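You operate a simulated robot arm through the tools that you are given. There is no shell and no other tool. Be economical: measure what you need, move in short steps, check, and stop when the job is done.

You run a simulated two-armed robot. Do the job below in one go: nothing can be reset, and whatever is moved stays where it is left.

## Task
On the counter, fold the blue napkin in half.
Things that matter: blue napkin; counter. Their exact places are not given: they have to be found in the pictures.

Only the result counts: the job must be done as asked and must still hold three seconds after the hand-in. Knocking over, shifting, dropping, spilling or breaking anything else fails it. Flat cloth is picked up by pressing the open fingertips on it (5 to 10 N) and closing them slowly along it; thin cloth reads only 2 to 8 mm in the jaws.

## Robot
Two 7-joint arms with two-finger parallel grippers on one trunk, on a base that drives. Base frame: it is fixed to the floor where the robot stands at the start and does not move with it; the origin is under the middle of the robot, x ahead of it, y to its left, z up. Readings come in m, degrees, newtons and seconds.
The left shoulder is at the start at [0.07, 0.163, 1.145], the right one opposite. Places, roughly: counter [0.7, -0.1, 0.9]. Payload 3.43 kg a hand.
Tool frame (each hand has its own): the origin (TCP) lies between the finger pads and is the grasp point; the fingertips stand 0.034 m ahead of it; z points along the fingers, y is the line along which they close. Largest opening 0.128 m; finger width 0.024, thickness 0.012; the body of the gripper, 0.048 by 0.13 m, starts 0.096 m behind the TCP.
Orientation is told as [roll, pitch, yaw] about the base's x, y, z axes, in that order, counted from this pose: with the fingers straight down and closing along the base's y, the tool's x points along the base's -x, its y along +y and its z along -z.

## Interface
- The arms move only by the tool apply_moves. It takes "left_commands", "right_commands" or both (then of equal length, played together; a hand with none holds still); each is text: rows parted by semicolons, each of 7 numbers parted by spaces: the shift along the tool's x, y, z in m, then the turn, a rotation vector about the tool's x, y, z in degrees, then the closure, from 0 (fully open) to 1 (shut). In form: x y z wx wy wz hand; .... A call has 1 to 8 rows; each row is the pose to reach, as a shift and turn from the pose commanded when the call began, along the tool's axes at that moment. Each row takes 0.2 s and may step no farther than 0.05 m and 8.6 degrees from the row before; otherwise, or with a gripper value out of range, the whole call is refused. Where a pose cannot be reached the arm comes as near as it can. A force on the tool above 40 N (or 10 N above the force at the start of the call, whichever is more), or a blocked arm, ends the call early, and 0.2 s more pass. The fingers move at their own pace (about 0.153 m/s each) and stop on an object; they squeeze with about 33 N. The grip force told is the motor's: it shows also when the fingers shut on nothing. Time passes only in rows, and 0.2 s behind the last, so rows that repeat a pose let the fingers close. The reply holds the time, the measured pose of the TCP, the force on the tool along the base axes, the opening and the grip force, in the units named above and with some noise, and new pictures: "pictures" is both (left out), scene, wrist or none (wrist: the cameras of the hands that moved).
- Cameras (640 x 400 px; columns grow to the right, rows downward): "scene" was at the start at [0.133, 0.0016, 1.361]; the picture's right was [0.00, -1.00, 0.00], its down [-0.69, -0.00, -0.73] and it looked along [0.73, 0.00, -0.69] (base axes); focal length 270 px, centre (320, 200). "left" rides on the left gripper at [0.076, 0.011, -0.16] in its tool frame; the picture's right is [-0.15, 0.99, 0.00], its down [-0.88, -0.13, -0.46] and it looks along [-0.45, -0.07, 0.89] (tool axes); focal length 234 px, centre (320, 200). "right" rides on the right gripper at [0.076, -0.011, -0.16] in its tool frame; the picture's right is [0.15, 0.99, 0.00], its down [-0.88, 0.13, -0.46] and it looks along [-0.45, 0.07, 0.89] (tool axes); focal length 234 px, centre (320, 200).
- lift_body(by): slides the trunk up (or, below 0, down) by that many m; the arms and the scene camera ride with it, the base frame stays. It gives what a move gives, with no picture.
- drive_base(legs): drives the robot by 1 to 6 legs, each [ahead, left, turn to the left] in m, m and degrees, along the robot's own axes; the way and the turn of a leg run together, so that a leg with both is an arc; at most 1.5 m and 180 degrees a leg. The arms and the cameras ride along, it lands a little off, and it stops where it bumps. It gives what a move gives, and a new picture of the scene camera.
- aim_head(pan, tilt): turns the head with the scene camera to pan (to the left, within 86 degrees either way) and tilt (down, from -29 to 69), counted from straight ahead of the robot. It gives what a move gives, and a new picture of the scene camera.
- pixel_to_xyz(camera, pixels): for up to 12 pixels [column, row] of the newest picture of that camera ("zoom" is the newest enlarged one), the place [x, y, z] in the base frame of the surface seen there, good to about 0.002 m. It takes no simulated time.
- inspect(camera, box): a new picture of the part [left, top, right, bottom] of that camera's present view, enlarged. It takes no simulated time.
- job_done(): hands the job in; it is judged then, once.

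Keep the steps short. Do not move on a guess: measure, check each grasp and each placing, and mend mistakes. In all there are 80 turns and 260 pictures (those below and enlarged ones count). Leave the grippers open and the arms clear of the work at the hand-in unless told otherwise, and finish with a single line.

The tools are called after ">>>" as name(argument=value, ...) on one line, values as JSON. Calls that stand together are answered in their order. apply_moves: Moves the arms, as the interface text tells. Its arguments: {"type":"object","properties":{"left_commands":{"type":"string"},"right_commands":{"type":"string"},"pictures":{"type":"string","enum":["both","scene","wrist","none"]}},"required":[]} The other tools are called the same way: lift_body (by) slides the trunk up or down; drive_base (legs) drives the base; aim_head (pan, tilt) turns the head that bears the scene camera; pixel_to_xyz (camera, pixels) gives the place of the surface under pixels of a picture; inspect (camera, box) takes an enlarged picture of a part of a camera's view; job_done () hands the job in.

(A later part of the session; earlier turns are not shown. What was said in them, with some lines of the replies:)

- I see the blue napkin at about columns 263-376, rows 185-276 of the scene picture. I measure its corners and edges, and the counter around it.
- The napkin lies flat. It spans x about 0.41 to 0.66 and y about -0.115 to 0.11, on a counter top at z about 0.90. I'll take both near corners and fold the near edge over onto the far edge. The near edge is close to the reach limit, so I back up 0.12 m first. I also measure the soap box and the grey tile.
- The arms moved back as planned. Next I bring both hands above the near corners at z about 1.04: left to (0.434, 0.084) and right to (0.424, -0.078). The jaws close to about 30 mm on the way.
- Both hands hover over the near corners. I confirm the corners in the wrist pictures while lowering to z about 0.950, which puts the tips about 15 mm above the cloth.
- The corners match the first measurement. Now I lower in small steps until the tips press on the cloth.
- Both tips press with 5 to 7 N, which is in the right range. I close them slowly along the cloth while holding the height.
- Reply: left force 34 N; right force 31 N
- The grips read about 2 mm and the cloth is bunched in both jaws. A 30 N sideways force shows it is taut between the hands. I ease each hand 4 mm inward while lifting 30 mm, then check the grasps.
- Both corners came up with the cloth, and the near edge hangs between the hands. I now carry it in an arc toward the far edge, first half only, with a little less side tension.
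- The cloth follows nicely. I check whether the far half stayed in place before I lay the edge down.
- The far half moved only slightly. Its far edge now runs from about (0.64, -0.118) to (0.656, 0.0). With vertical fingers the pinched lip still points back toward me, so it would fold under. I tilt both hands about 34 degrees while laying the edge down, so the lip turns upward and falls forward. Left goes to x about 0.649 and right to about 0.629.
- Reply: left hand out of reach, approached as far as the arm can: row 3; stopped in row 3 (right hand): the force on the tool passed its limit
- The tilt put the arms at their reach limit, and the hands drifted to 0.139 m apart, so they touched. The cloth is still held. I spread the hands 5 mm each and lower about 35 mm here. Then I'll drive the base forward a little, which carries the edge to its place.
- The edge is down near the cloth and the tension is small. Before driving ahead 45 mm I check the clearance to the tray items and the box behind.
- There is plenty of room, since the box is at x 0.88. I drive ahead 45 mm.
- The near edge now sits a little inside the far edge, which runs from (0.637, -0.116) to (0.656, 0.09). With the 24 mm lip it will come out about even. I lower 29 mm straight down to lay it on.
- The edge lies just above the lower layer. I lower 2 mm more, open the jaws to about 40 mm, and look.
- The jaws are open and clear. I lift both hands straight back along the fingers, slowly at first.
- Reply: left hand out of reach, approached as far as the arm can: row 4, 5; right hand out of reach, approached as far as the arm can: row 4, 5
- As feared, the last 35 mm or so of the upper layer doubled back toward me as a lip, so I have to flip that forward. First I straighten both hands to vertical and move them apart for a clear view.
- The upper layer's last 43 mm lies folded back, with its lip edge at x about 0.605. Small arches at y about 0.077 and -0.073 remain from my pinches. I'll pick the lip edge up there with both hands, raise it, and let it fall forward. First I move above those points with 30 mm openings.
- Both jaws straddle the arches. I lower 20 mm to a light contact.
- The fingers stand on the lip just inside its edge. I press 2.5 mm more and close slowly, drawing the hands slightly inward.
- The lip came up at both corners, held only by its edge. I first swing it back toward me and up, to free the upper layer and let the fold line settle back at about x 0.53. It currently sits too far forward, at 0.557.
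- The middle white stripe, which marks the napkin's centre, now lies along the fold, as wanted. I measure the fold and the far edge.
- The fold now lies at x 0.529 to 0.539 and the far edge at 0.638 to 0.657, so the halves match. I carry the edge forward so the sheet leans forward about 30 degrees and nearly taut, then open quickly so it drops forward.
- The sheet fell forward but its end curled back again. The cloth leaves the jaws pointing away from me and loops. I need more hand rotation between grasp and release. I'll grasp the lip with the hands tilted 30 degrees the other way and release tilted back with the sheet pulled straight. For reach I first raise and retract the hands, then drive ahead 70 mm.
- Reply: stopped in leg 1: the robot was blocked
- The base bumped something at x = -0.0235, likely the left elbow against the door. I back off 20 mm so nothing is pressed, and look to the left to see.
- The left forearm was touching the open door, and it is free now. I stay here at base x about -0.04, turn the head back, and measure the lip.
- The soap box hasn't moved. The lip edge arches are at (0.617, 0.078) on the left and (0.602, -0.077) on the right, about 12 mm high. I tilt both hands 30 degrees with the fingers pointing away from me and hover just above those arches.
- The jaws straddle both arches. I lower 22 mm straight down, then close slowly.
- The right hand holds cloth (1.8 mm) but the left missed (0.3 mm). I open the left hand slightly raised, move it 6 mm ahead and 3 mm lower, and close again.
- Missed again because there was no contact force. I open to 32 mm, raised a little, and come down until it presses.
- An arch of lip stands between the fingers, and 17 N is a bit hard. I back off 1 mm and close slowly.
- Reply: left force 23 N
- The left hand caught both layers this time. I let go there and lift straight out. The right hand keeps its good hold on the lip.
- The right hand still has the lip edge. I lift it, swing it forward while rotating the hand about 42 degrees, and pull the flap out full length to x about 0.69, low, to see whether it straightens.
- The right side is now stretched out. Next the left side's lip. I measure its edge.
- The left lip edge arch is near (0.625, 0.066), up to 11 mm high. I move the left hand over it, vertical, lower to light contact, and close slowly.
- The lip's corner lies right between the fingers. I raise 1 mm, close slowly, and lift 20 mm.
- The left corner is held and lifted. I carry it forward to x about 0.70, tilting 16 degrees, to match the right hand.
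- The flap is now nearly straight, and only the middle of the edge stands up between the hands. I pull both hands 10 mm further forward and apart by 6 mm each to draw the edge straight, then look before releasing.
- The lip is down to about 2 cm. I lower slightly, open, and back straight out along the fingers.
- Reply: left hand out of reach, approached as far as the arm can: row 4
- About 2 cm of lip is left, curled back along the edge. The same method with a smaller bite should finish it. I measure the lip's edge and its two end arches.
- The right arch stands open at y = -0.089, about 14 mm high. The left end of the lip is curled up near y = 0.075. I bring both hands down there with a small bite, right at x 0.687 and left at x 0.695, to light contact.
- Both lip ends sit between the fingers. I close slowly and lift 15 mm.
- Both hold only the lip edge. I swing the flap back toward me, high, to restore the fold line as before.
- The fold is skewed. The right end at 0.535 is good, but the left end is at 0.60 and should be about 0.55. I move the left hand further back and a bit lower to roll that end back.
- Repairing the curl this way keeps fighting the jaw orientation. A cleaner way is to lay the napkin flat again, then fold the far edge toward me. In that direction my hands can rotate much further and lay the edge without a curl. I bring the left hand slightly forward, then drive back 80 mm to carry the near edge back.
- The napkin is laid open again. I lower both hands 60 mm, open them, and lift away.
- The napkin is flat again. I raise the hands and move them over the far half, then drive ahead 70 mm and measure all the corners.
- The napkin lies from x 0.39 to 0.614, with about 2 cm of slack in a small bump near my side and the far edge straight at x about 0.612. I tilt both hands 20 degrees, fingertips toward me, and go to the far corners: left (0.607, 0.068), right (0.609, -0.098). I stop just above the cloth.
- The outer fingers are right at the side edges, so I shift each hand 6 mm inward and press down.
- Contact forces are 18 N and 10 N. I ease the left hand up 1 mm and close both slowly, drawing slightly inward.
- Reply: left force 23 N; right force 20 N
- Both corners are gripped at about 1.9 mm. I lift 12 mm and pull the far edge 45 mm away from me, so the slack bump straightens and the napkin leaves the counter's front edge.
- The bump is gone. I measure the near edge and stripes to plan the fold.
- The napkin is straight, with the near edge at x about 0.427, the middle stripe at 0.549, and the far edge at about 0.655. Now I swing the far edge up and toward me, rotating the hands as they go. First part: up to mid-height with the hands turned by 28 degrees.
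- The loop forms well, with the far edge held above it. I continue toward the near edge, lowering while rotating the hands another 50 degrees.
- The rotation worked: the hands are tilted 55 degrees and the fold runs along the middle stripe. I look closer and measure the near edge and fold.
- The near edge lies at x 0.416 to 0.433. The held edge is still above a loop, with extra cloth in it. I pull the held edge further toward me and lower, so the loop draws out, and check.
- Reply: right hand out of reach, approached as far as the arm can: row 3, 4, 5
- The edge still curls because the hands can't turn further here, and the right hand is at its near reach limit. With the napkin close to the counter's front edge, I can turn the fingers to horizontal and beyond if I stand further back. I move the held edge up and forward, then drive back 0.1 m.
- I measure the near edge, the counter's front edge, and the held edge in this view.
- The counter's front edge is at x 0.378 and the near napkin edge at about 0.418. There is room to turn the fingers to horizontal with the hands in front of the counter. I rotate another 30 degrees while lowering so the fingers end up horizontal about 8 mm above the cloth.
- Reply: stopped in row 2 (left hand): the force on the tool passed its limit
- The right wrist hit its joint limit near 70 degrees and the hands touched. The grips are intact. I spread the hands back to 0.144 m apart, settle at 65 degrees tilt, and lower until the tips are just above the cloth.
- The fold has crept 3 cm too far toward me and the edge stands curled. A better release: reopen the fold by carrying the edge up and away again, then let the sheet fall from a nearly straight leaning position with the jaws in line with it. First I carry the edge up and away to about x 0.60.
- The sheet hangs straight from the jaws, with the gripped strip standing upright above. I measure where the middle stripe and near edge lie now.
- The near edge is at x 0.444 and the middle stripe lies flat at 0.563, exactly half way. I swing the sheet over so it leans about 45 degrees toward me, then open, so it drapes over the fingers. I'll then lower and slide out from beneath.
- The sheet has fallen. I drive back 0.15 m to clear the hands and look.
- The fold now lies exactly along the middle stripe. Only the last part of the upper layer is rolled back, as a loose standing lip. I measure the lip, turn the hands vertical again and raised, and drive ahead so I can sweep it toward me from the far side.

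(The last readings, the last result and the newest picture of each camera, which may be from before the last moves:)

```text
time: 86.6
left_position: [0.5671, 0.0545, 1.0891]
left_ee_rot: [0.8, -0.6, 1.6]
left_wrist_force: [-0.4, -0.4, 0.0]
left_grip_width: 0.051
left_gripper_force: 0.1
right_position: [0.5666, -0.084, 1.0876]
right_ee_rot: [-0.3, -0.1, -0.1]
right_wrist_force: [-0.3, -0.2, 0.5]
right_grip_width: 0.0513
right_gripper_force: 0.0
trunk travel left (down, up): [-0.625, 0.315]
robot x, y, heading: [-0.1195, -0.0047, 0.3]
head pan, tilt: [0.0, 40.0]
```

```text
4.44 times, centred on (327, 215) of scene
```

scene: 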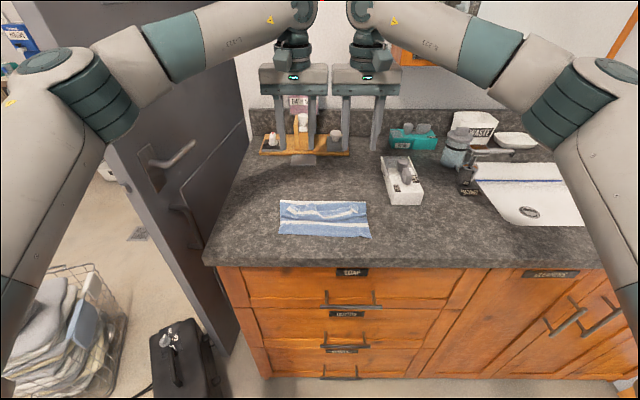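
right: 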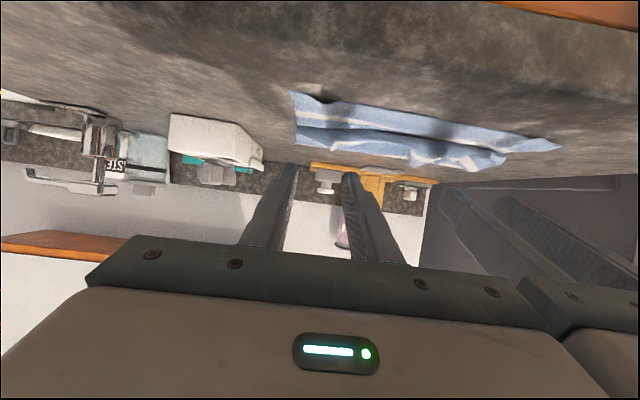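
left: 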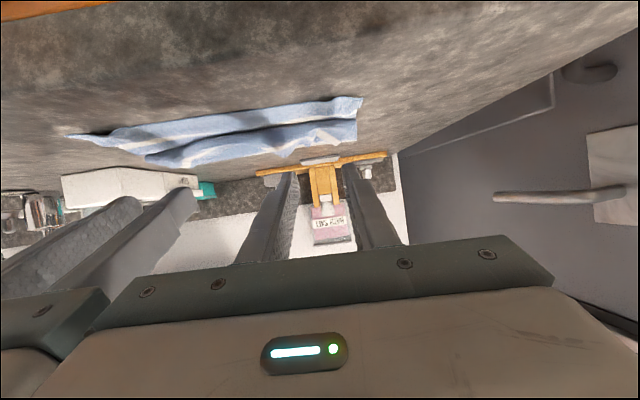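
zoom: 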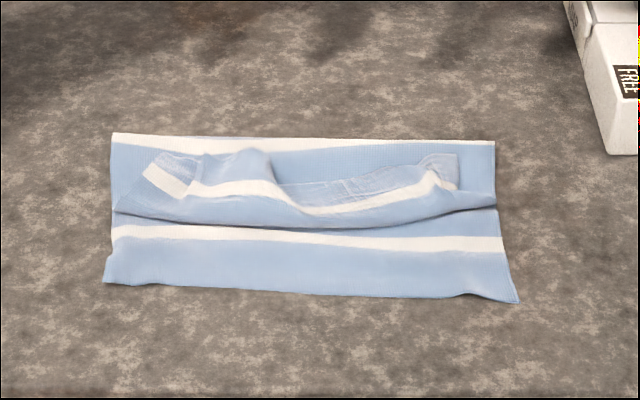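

The fold boundary is at x about 0.55, the crest at 0.488, the lip's free edge at about 0.52 (up to 20 mm high), and the near edge at 0.44. I set four fingertips just beyond the lip's edge, about 10 mm above the counter. Then I sweep slowly toward me so the lip flips over, and lift.

>>> apply_moves(left_commands="0.01 0.004 0.035 0 0 0 0.69; 0.02 0.008 0.07 0 0 0 0.69; 0.026 0.008 0.105 0 0 0 0.69; 0.026 0.008 0.13 0 0 0 0.69; 0.026 0.008 0.143 0 0 0 0.69; 0.026 0.008 0.143 0 0 0 0.69", right_commands="0.01 0.002 0.035 0 0 0 0.69; 0.02 0.004 0.07 0 0 0 0.69; 0.0256 0.004 0.105 0 0 0 0.69; 0.0256 0.004 0.13 0 0 0 0.69; 0.0256 0.004 0.1415 0 0 0 0.69; 0.0256 0.004 0.1415 0 0 0 0.69", pictures="none")

>>> inspect(camera="scene", box=[255, 170, 399, 260])

>>> apply_moves(left_commands="0.013 0 0 0 0 0 0.69; 0.026 0 0 0 0 0 0.69; 0.039 0 0 0 0 0 0.69; 0.052 0 0.002 0 0 0 0.69; 0.065 0 0.004 0 0 0 0.69; 0.078 0 0.005 0 0 0 0.69; 0.091 0 0.005 0 0 0 0.69; 0.1 0 0.003 0 0 0 0.69", right_commands="0.013 0 0 0 0 0 0.69; 0.026 0 0 0 0 0 0.69; 0.039 0 0 0 0 0 0.69; 0.052 0 0.002 0 0 0 0.69; 0.065 0 0.004 0 0 0 0.69; 0.078 0 0.005 0 0 0 0.69; 0.091 0 0.005 0 0 0 0.69; 0.1 0 0.003 0 0 0 0.69", pictures="wrist")

>>> inspect(camera="scene", box=[255, 170, 399, 260])

```text
time: 88.0
left_position: [0.5428, 0.0643, 0.945]
left_ee_rot: [0.7, -0.6, 1.6]
left_wrist_force: [0.1, -0.2, 0.2]
left_grip_width: 0.0395
left_gripper_force: 0.0
right_position: [0.5417, -0.0812, 0.9476]
right_ee_rot: [-0.4, -0.2, 0.0]
right_wrist_force: [0.4, -0.3, 0.3]
right_grip_width: 0.0396
right_gripper_force: 0.0
trunk travel left (down, up): [-0.625, 0.315]
robot x, y, heading: [-0.12, -0.0016, 0.5]
head pan, tilt: [0.0, 40.0]
```

```text
4.44 times, centred on (327, 215) of scene
```

zoom: 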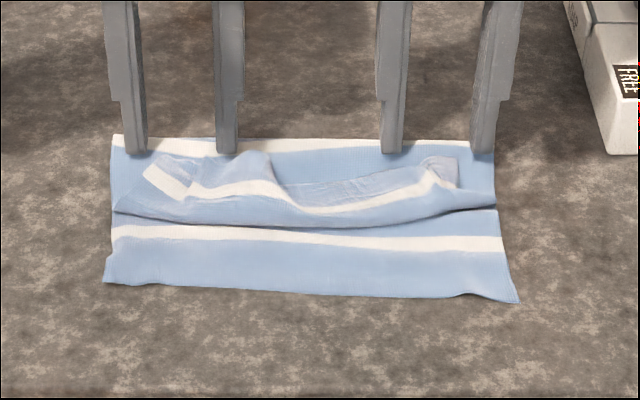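

```text
time: 89.8
left_position: [0.4427, 0.0619, 0.9414]
left_ee_rot: [0.7, -0.6, 1.6]
left_wrist_force: [-0.5, -0.2, 0.3]
left_grip_width: 0.0397
left_gripper_force: 0.0
right_position: [0.4421, -0.0818, 0.9436]
right_ee_rot: [-0.4, -0.3, 0.0]
right_wrist_force: [0.7, 1.1, 0.0]
right_grip_width: 0.0397
right_gripper_force: 0.0
trunk travel left (down, up): [-0.625, 0.315]
robot x, y, heading: [-0.1181, -0.0009, 0.6]
head pan, tilt: [0.0, 40.0]
```

right: 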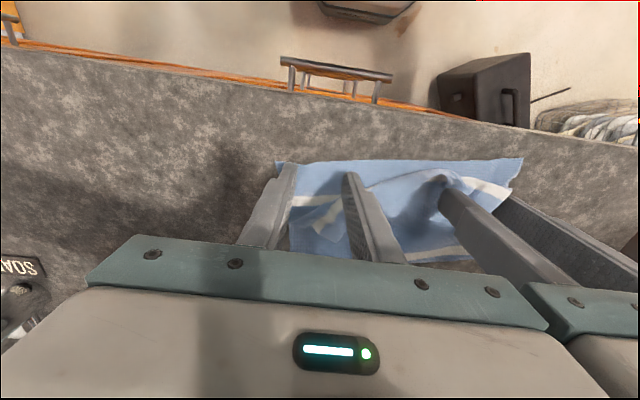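
left: 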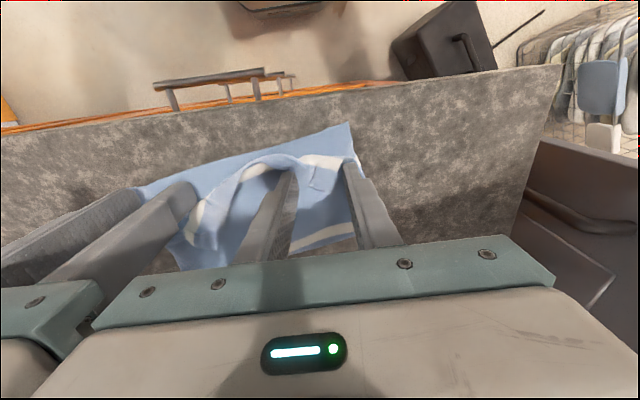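

```text
4.44 times, centred on (327, 215) of scene
```

zoom: 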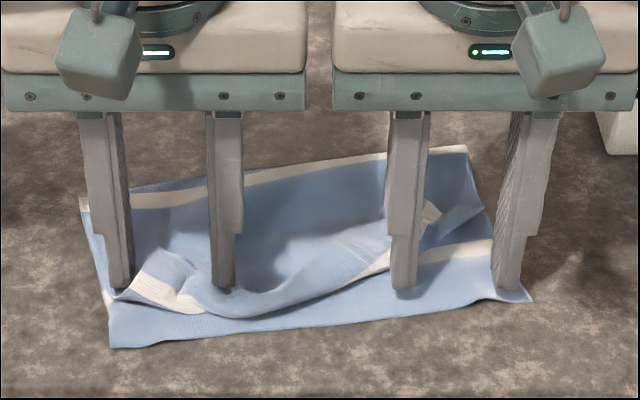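

The sweep has flipped much of the lip on the left and middle. I lift the hands straight up and look at the result.

>>> apply_moves(left_commands="0 0 -0.02 0 0 0 0.69; 0 0 -0.05 0 0 0 0.69; -0.03 0 -0.08 0 0 0 0.69; -0.07 0 -0.1 0 0 0 0.69; -0.11 0 -0.1 0 0 0 0.69", right_commands="0 0 -0.02 0 0 0 0.69; 0 0 -0.05 0 0 0 0.69; -0.03 0 -0.08 0 0 0 0.69; -0.07 0 -0.1 0 0 0 0.69; -0.11 0 -0.1 0 0 0 0.69", pictures="scene")

>>> inspect(camera="scene", box=[255, 180, 399, 270])

>>> pixel_to_xyz(camera="scene", pixels=[[274, 217], [318, 209], [359, 205], [280, 257], [318, 254], [373, 247], [290, 246], [305, 250], [325, 245], [345, 238], [352, 228], [362, 230]])

```text
time: 91.0
left_position: [0.555, 0.063, 1.0418]
left_ee_rot: [0.9, -0.3, 1.6]
left_wrist_force: [1.1, 0.0, 1.0]
left_grip_width: 0.0395
left_gripper_force: 0.0
right_position: [0.5532, -0.082, 1.0424]
right_ee_rot: [-0.2, -0.1, 0.1]
right_wrist_force: [-0.4, 0.1, -1.3]
right_grip_width: 0.0397
right_gripper_force: 0.0
trunk travel left (down, up): [-0.625, 0.315]
robot x, y, heading: [-0.1228, -0.002, 0.4]
head pan, tilt: [0.0, 40.0]
```

scene: 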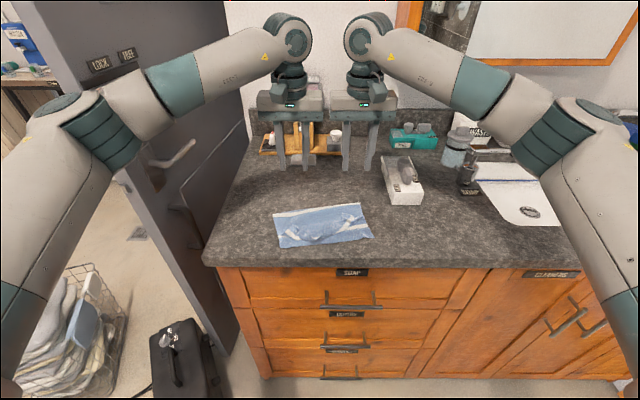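

```text
4.44 times, centred on (327, 225) of scene
```

zoom: 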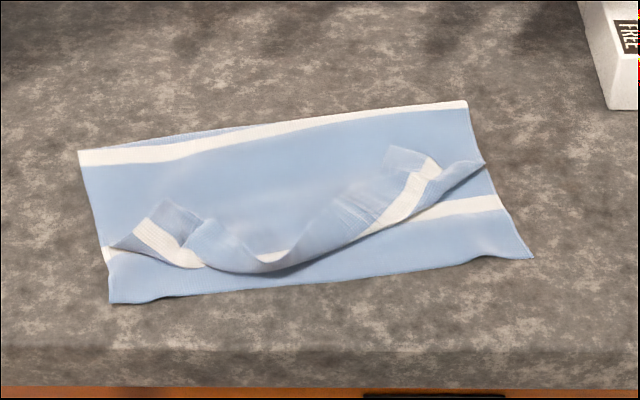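

```text
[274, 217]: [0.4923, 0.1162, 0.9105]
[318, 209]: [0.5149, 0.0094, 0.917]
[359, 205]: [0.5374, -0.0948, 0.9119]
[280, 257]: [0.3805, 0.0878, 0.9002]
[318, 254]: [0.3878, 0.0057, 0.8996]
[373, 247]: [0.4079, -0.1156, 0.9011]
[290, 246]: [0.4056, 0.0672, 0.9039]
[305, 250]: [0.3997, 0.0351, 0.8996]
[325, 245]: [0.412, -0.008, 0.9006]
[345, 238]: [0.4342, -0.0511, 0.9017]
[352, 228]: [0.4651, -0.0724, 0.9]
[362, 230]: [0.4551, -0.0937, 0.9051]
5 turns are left
```

The fold runs along the middle stripe, the upper layer's middle reaches almost to the near edge, and only its two corners are still turned back. I have five turns left. I sweep both corners once more toward me with lightly opened fingertips, lift, and look.

>>> apply_moves(left_commands="0.02 0.002 0 0 0 0 0.84; 0.05 0.006 0.015 0 0 0 0.84; 0.077 0.0092 0.04 0 0 0 0.84; 0.077 0.0092 0.07 0 0 0 0.84; 0.077 0.0092 0.09 0 0 0 0.84; 0.077 0.0092 0.0995 0 0 0 0.84; 0.077 0.0092 0.0995 0 0 0 0.84", right_commands="0.01 0.004 0 0 0 0 0.77; 0.02 0.01 0.015 0 0 0 0.77; 0.0282 0.014 0.04 0 0 0 0.77; 0.0282 0.014 0.07 0 0 0 0.77; 0.0282 0.014 0.09 0 0 0 0.77; 0.0282 0.014 0.099 0 0 0 0.77; 0.0282 0.014 0.099 0 0 0 0.77", pictures="none")

>>> apply_moves(left_commands="0.011 0 0 0 0 0 0.84; 0.022 0 0 0 0 0 0.84; 0.033 0 0.001 0 0 0 0.84; 0.044 0 0.002 0 0 0 0.84; 0.055 0 0.002 0 0 0 0.84; 0.066 0 0.002 0 0 0 0.84; 0.076 0 0.002 0 0 0 0.84; 0.08 0 -0.02 0 0 0 0.84", right_commands="0.0135 0 0 0 0 0 0.77; 0.027 0 0 0 0 0 0.77; 0.0405 0 0.001 0 0 0 0.77; 0.054 0 0.002 0 0 0 0.77; 0.0675 0 0.003 0 0 0 0.77; 0.081 0 0.003 0 0 0 0.77; 0.0945 0 0.003 0 0 0 0.77; 0.099 0 -0.02 0 0 0 0.77", pictures="none")

>>> apply_moves(left_commands="0 0 -0.03 0 0 0 0.84; -0.03 0 -0.06 0 0 0 0.84; -0.07 0 -0.075 0 0 0 0.84; -0.11 0 -0.075 0 0 0 0.84; -0.15 0 -0.075 0 0 0 0.84", right_commands="0 0 -0.03 0 0 0 0.84; -0.03 0 -0.06 0 0 0 0.84; -0.06 0 -0.075 0 0 0 0.84; -0.09 0 -0.075 0 0 0 0.84; -0.12 0 -0.075 0 0 0 0.84", pictures="scene")

>>> inspect(camera="scene", box=[255, 180, 399, 270])

>>> pixel_to_xyz(camera="zoom", pixels=[[80, 150], [280, 125], [465, 105], [110, 300], [320, 285], [530, 255], [150, 260], [240, 270], [320, 260], [400, 220], [450, 190], [400, 160]])

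```text
time: 92.6
left_position: [0.4748, 0.0712, 0.9436]
left_ee_rot: [0.8, -0.5, 1.6]
left_wrist_force: [0.6, -0.6, 0.1]
left_grip_width: 0.0203
left_gripper_force: 0.1
right_position: [0.5226, -0.0686, 0.9448]
right_ee_rot: [-0.2, -0.2, 0.0]
right_wrist_force: [0.6, 0.4, 0.4]
right_grip_width: 0.0294
right_gripper_force: 0.2
trunk travel left (down, up): [-0.625, 0.315]
robot x, y, heading: [-0.1189, 0.0004, 0.3]
head pan, tilt: [0.0, 40.0]
```

```text
time: 94.4
left_position: [0.3939, 0.0697, 0.9638]
left_ee_rot: [0.8, -0.6, 1.6]
left_wrist_force: [0.5, 0.0, 0.2]
left_grip_width: 0.0205
left_gripper_force: 0.1
right_position: [0.4242, -0.0672, 0.9655]
right_ee_rot: [-0.3, -0.3, 0.0]
right_wrist_force: [1.0, 0.2, -0.4]
right_grip_width: 0.0293
right_gripper_force: 0.0
trunk travel left (down, up): [-0.625, 0.315]
robot x, y, heading: [-0.1202, -0.0027, 0.6]
head pan, tilt: [0.0, 40.0]
```

```text
time: 95.6
left_position: [0.5449, 0.0704, 1.0369]
left_ee_rot: [0.8, -0.5, 1.6]
left_wrist_force: [1.2, 0.1, 0.5]
left_grip_width: 0.0204
left_gripper_force: 0.1
right_position: [0.5463, -0.0672, 1.0384]
right_ee_rot: [-0.3, -0.1, 0.0]
right_wrist_force: [-1.3, 0.3, -0.2]
right_grip_width: 0.0205
right_gripper_force: 0.1
trunk travel left (down, up): [-0.625, 0.315]
robot x, y, heading: [-0.1201, -0.0021, 0.7]
head pan, tilt: [0.0, 40.0]
```

scene: 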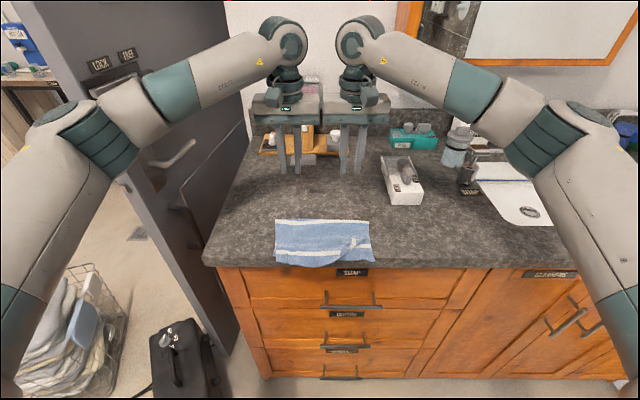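

```text
4.44 times, centred on (327, 225) of scene
```

zoom: 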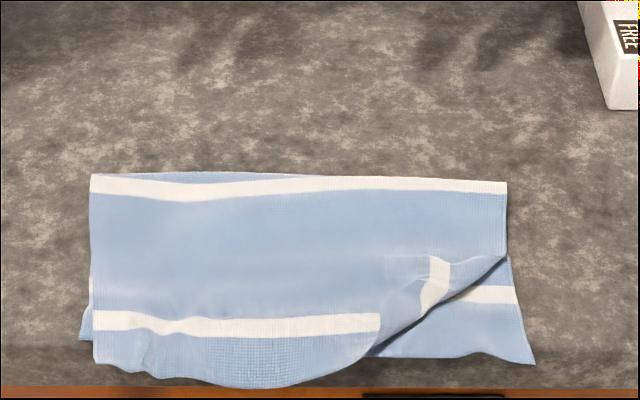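

```text
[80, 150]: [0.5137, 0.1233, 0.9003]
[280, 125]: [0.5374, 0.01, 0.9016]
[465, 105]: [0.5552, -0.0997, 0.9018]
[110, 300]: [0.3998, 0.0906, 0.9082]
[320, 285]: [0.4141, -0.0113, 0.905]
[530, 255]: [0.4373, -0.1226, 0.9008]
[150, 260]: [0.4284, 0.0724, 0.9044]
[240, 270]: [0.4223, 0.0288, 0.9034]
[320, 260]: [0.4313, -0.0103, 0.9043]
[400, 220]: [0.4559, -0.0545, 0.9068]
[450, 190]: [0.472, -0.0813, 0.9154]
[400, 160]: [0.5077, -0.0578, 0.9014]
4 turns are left
```

Left and middle now lie fully flat. Only the right front corner is turned back as a triangle, with its tip near (0.434, -0.048). I sweep that tip diagonally outward to its place with the closed right fingers, lift, open the hands, and look.

>>> apply_moves(left_commands="0 0.01 -0.01 0 0 0 0.5; 0 0.02 -0.03 0 0 0 0.5; 0 0.03 -0.05 0 0 0 0.5; 0 0.04 -0.05 0 0 0 0.5; 0 0.04 -0.05 0 0 0 0.5; 0 0.04 -0.05 0 0 0 0.5; 0 0.04 -0.05 0 0 0 0.5", right_commands="0.03 0.012 0 0 0 0 1; 0.065 0.028 0.01 0 0 0 1; 0.0943 0.042 0.03 0 0 0 1; 0.0943 0.042 0.06 0 0 0 1; 0.0943 0.042 0.085 0 0 0 1; 0.0943 0.042 0.097 0 0 0 1; 0.0943 0.042 0.097 0 0 0 1", pictures="none")

>>> apply_moves(right_commands="0.0089 -0.0114 0 0 0 0 1; 0.0178 -0.0228 0 0 0 0 1; 0.0267 -0.0342 0 0 0 0 1; 0.0356 -0.0456 0.001 0 0 0 1; 0.0445 -0.057 0.001 0 0 0 1; 0.0534 -0.0684 0.001 0 0 0 1; 0.062 -0.08 0.001 0 0 0 1; 0.066 -0.086 -0.015 0 0 0 1", pictures="none")

>>> apply_moves(right_commands="0 0 -0.03 0 0 0 1; 0 0 -0.07 0 0 0 1; -0.03 0 -0.1 0 0 0 0.7; -0.07 0 -0.11 0 0 0 0.5; -0.11 0 -0.11 0 0 0 0.5; -0.14 0 -0.11 0 0 0 0.5", pictures="scene")

>>> inspect(camera="scene", box=[255, 190, 399, 280])

>>> pixel_to_xyz(camera="scene", pixels=[[277, 221], [322, 221], [368, 222], [277, 260], [300, 264], [316, 265], [340, 260], [373, 260], [330, 262], [360, 245]])

```text
time: 97.2
left_position: [0.5436, 0.1107, 1.0889]
left_ee_rot: [0.8, -0.5, 1.6]
left_wrist_force: [-0.3, 0.0, -0.5]
left_grip_width: 0.064
left_gripper_force: 0.1
right_position: [0.45, -0.0255, 0.9423]
right_ee_rot: [-0.3, -0.2, -0.1]
right_wrist_force: [0.0, -0.8, -0.5]
right_grip_width: 0.0001
right_gripper_force: 32.7
trunk travel left (down, up): [-0.625, 0.315]
robot x, y, heading: [-0.117, -0.0017, 0.2]
head pan, tilt: [0.0, 40.0]
```

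```text
time: 99.0
left_position: [0.5421, 0.1112, 1.0892]
left_ee_rot: [0.8, -0.6, 1.6]
left_wrist_force: [-0.3, -0.2, -0.1]
left_grip_width: 0.0639
left_gripper_force: 0.1
right_position: [0.384, -0.1106, 0.9582]
right_ee_rot: [-0.3, -0.1, 0.0]
right_wrist_force: [0.0, 0.0, -0.4]
right_grip_width: 0.0001
right_gripper_force: 32.9
trunk travel left (down, up): [-0.625, 0.315]
robot x, y, heading: [-0.1173, -0.0029, 0.4]
head pan, tilt: [0.0, 40.0]
```

```text
time: 100.4
left_position: [0.5443, 0.1111, 1.0889]
left_ee_rot: [0.8, -0.5, 1.7]
left_wrist_force: [1.0, -0.2, -0.1]
left_grip_width: 0.0643
left_gripper_force: 0.1
right_position: [0.5244, -0.1107, 1.0678]
right_ee_rot: [-0.3, -0.2, 0.1]
right_wrist_force: [1.0, 0.3, 1.2]
right_grip_width: 0.0637
right_gripper_force: 0.0
trunk travel left (down, up): [-0.625, 0.315]
robot x, y, heading: [-0.1197, -0.0059, 0.4]
head pan, tilt: [0.0, 40.0]
```

scene: 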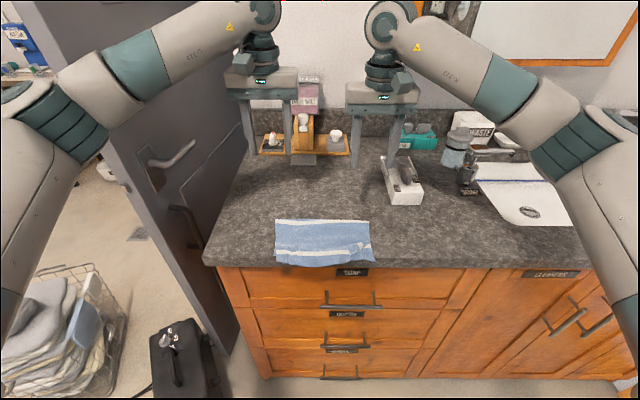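

```text
4.44 times, centred on (327, 235) of scene
```

zoom: 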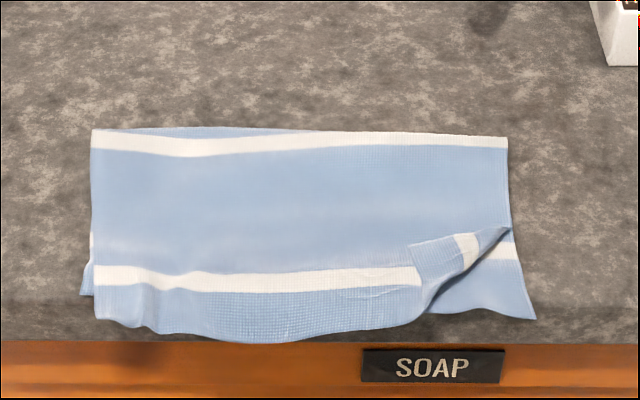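

```text
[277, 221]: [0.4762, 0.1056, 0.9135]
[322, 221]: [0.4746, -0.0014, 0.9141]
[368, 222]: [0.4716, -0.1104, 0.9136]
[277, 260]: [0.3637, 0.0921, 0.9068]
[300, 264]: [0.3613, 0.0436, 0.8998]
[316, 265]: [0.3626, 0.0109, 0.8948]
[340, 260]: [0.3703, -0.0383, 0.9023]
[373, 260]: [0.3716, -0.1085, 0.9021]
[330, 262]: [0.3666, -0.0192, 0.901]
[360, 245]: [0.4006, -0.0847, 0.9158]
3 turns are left
```

The triangle is smaller, with its tip now near (0.405, -0.055). One more short sweep square across its crease, then I lift away, open, and look.

>>> apply_moves(right_commands="0.03 0.02 0 0 0 0 1; 0.065 0.045 0.015 0 0 0 1; 0.1004 0.0697 0.04 0 0 0 1; 0.1004 0.0697 0.085 0 0 0 1; 0.1004 0.0697 0.115 0 0 0 1; 0.1004 0.0697 0.1265 0 0 0 1; 0.1004 0.0697 0.1265 0 0 0 1", pictures="none")

>>> apply_moves(right_commands="0.01 -0.0075 0 0 0 0 1; 0.02 -0.015 0 0 0 0 1; 0.03 -0.0225 0 0 0 0 1; 0.04 -0.03 0 0 0 0 1; 0.05 -0.0375 0 0 0 0 1; 0.06 -0.045 0 0 0 0 1; 0.062 -0.047 -0.02 0 0 0 1", pictures="none")

>>> apply_moves(right_commands="0 0 -0.03 0 0 0 1; 0 0 -0.07 0 0 0 1; -0.03 -0.02 -0.1 0 0 0 0.7; -0.07 -0.04 -0.11 0 0 0 0.5; -0.11 -0.05 -0.11 0 0 0 0.5; -0.14 -0.05 -0.11 0 0 0 0.3", pictures="scene")

>>> inspect(camera="scene", box=[255, 190, 399, 280])

```text
time: 102.0
left_position: [0.5442, 0.1115, 1.0898]
left_ee_rot: [0.9, -0.4, 1.6]
left_wrist_force: [0.1, 1.2, -0.7]
left_grip_width: 0.0639
left_gripper_force: 0.0
right_position: [0.4224, -0.0425, 0.941]
right_ee_rot: [-0.1, -0.2, 0.0]
right_wrist_force: [0.2, -0.4, 0.6]
right_grip_width: 0.0001
right_gripper_force: 32.8
trunk travel left (down, up): [-0.625, 0.315]
robot x, y, heading: [-0.12, -0.002, 0.7]
head pan, tilt: [0.0, 40.0]
```

```text
time: 103.6
left_position: [0.5433, 0.1115, 1.0884]
left_ee_rot: [0.8, -0.6, 1.6]
left_wrist_force: [0.7, 0.1, -0.3]
left_grip_width: 0.064
left_gripper_force: 0.0
right_position: [0.3618, -0.0889, 0.9609]
right_ee_rot: [-0.3, -0.1, 0.0]
right_wrist_force: [0.2, 0.6, -0.5]
right_grip_width: 0.0001
right_gripper_force: 33.2
trunk travel left (down, up): [-0.625, 0.315]
robot x, y, heading: [-0.121, -0.0014, 0.5]
head pan, tilt: [0.0, 40.0]
```

```text
time: 105.0
left_position: [0.5447, 0.1115, 1.0883]
left_ee_rot: [0.7, -0.5, 1.7]
left_wrist_force: [-1.3, -0.1, -0.2]
left_grip_width: 0.0644
left_gripper_force: 0.0
right_position: [0.5023, -0.1381, 1.0699]
right_ee_rot: [-0.2, 0.0, -0.1]
right_wrist_force: [0.6, 0.0, 0.8]
right_grip_width: 0.0895
right_gripper_force: 0.1
trunk travel left (down, up): [-0.625, 0.315]
robot x, y, heading: [-0.1169, 0.0008, 0.3]
head pan, tilt: [0.0, 40.0]
```

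scene: 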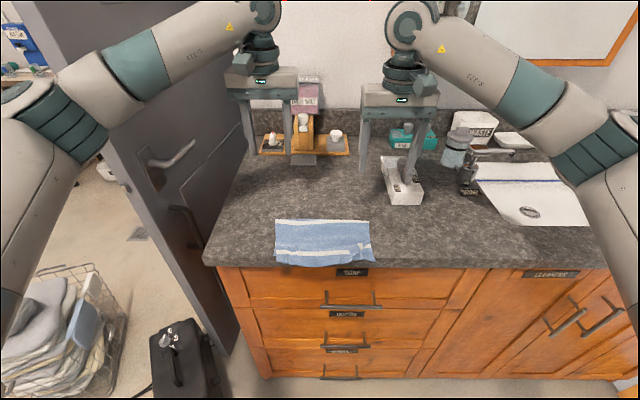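

```text
4.44 times, centred on (327, 235) of scene
2 turns are left
```

zoom: 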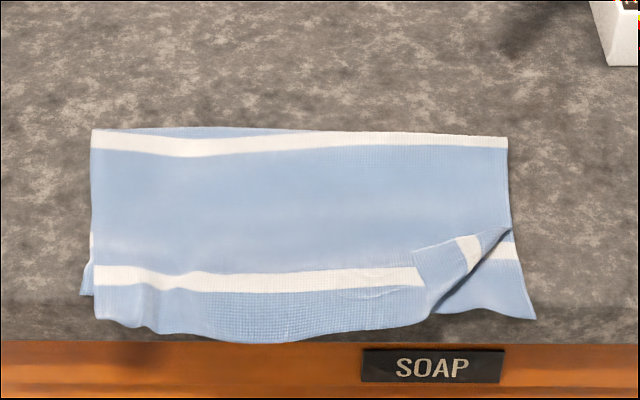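

The fingers passed just over the corner. I make one last sweep, 2.5 mm lower, then retreat and open.

>>> apply_moves(right_commands="0.0255 0.0334 0 0 0 0 1; 0.051 0.0667 0.01 0 0 0 1; 0.0763 0.1001 0.03 0 0 0 1; 0.0763 0.1001 0.07 0 0 0 1; 0.0763 0.1001 0.11 0 0 0 1; 0.0763 0.1001 0.1312 0 0 0 1; 0.0763 0.1001 0.1312 0 0 0 1", pictures="none")

>>> apply_moves(right_commands="0.01 -0.0075 0 0 0 0 1; 0.02 -0.015 0 0 0 0 1; 0.03 -0.0225 0 0 0 0 1; 0.04 -0.03 0 0 0 0 1; 0.05 -0.0375 0 0 0 0 1; 0.06 -0.045 0 0 0 0 1; 0.062 -0.047 -0.02 0 0 0 1", pictures="none")

>>> apply_moves(left_commands="0 0 0 0 0 0 0.3; 0 0 0 0 0 0 0; 0 0 -0.01 0 0 0 0; 0 0 -0.02 0 0 0 0; 0 0 -0.03 0 0 0 0; 0 0 -0.03 0 0 0 0", right_commands="0 0 -0.03 0 0 0 1; 0 0 -0.07 0 0 0 1; -0.03 -0.02 -0.11 0 0 0 0.7; -0.07 -0.04 -0.13 0 0 0 0.3; -0.11 -0.05 -0.14 0 0 0 0; -0.14 -0.05 -0.14 0 0 0 0", pictures="scene")

>>> inspect(camera="scene", box=[255, 190, 399, 280])

```text
time: 106.6
left_position: [0.5427, 0.1103, 1.089]
left_ee_rot: [0.8, -0.5, 1.5]
left_wrist_force: [-0.5, 0.5, 0.0]
left_grip_width: 0.0638
left_gripper_force: 0.0
right_position: [0.425, -0.0397, 0.9408]
right_ee_rot: [-0.2, -0.1, 0.0]
right_wrist_force: [0.5, 0.2, 0.3]
right_grip_width: 0.0001
right_gripper_force: 33.2
trunk travel left (down, up): [-0.625, 0.315]
robot x, y, heading: [-0.1204, -0.0033, 0.4]
head pan, tilt: [0.0, 40.0]
```

```text
time: 108.2
left_position: [0.5437, 0.1109, 1.0882]
left_ee_rot: [0.8, -0.6, 1.6]
left_wrist_force: [0.2, 0.2, 0.5]
left_grip_width: 0.0639
left_gripper_force: 0.1
right_position: [0.3638, -0.0861, 0.9597]
right_ee_rot: [-0.3, -0.2, 0.0]
right_wrist_force: [0.2, 0.3, -0.2]
right_grip_width: 0.0001
right_gripper_force: 33.1
trunk travel left (down, up): [-0.625, 0.315]
robot x, y, heading: [-0.1167, -0.001, 0.4]
head pan, tilt: [0.0, 40.0]
```

```text
refused: row 3 steps farther than a row can; nothing moved
```

```text
4.44 times, centred on (327, 235) of scene
1 turns are left
```

zoom: 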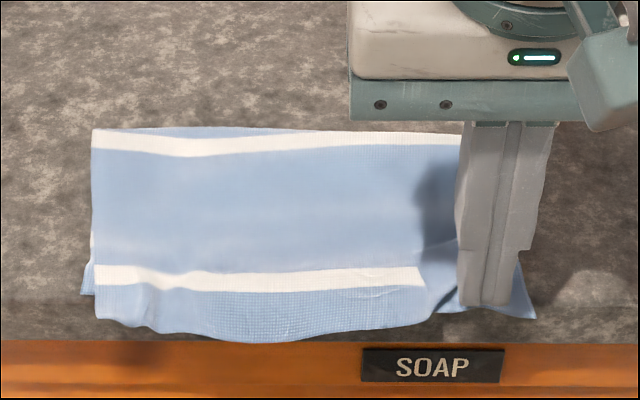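

The last retreat was refused because one step was too long. With my final turn I lift the right hand clear in short steps, open both hands, and hand in.

>>> apply_moves(left_commands="0 0 0 0 0 0 0.3; 0 0 0 0 0 0 0; 0 0 -0.01 0 0 0 0; 0 0 -0.02 0 0 0 0; 0 0 -0.03 0 0 0 0; 0 0 -0.03 0 0 0 0; 0 0 -0.03 0 0 0 0", right_commands="0 0 -0.03 0 0 0 1; 0 0 -0.065 0 0 0 1; 0 0 -0.1 0 0 0 0.8; -0.02 -0.01 -0.12 0 0 0 0.4; -0.05 -0.02 -0.13 0 0 0 0; -0.08 -0.03 -0.13 0 0 0 0; -0.08 -0.03 -0.13 0 0 0 0", pictures="none")

>>> job_done()

```text
time: 109.8
left_position: [0.5434, 0.1107, 1.1205]
left_ee_rot: [0.9, -0.5, 1.6]
left_wrist_force: [0.2, -0.1, 0.4]
left_grip_width: 0.1281
left_gripper_force: 0.1
right_position: [0.4434, -0.1145, 1.09]
right_ee_rot: [-0.3, -0.2, -0.1]
right_wrist_force: [-0.8, 0.7, 0.4]
right_grip_width: 0.1283
right_gripper_force: 0.0
trunk travel left (down, up): [-0.625, 0.315]
robot x, y, heading: [-0.1185, -0.0035, 0.3]
head pan, tilt: [0.0, 40.0]
```

```text
The job is handed in.
```

I handed in the blue napkin folded in half roughly along its middle stripe, but not cleanly: when I last saw it in full, before one final sweep, the right front corner was turned back as a small triangle and the front edge hung about 1.5 cm over the counter; both grippers are open and clear, and I didn't see anything else moved, though my left forearm bumped the open door once while I was driving.
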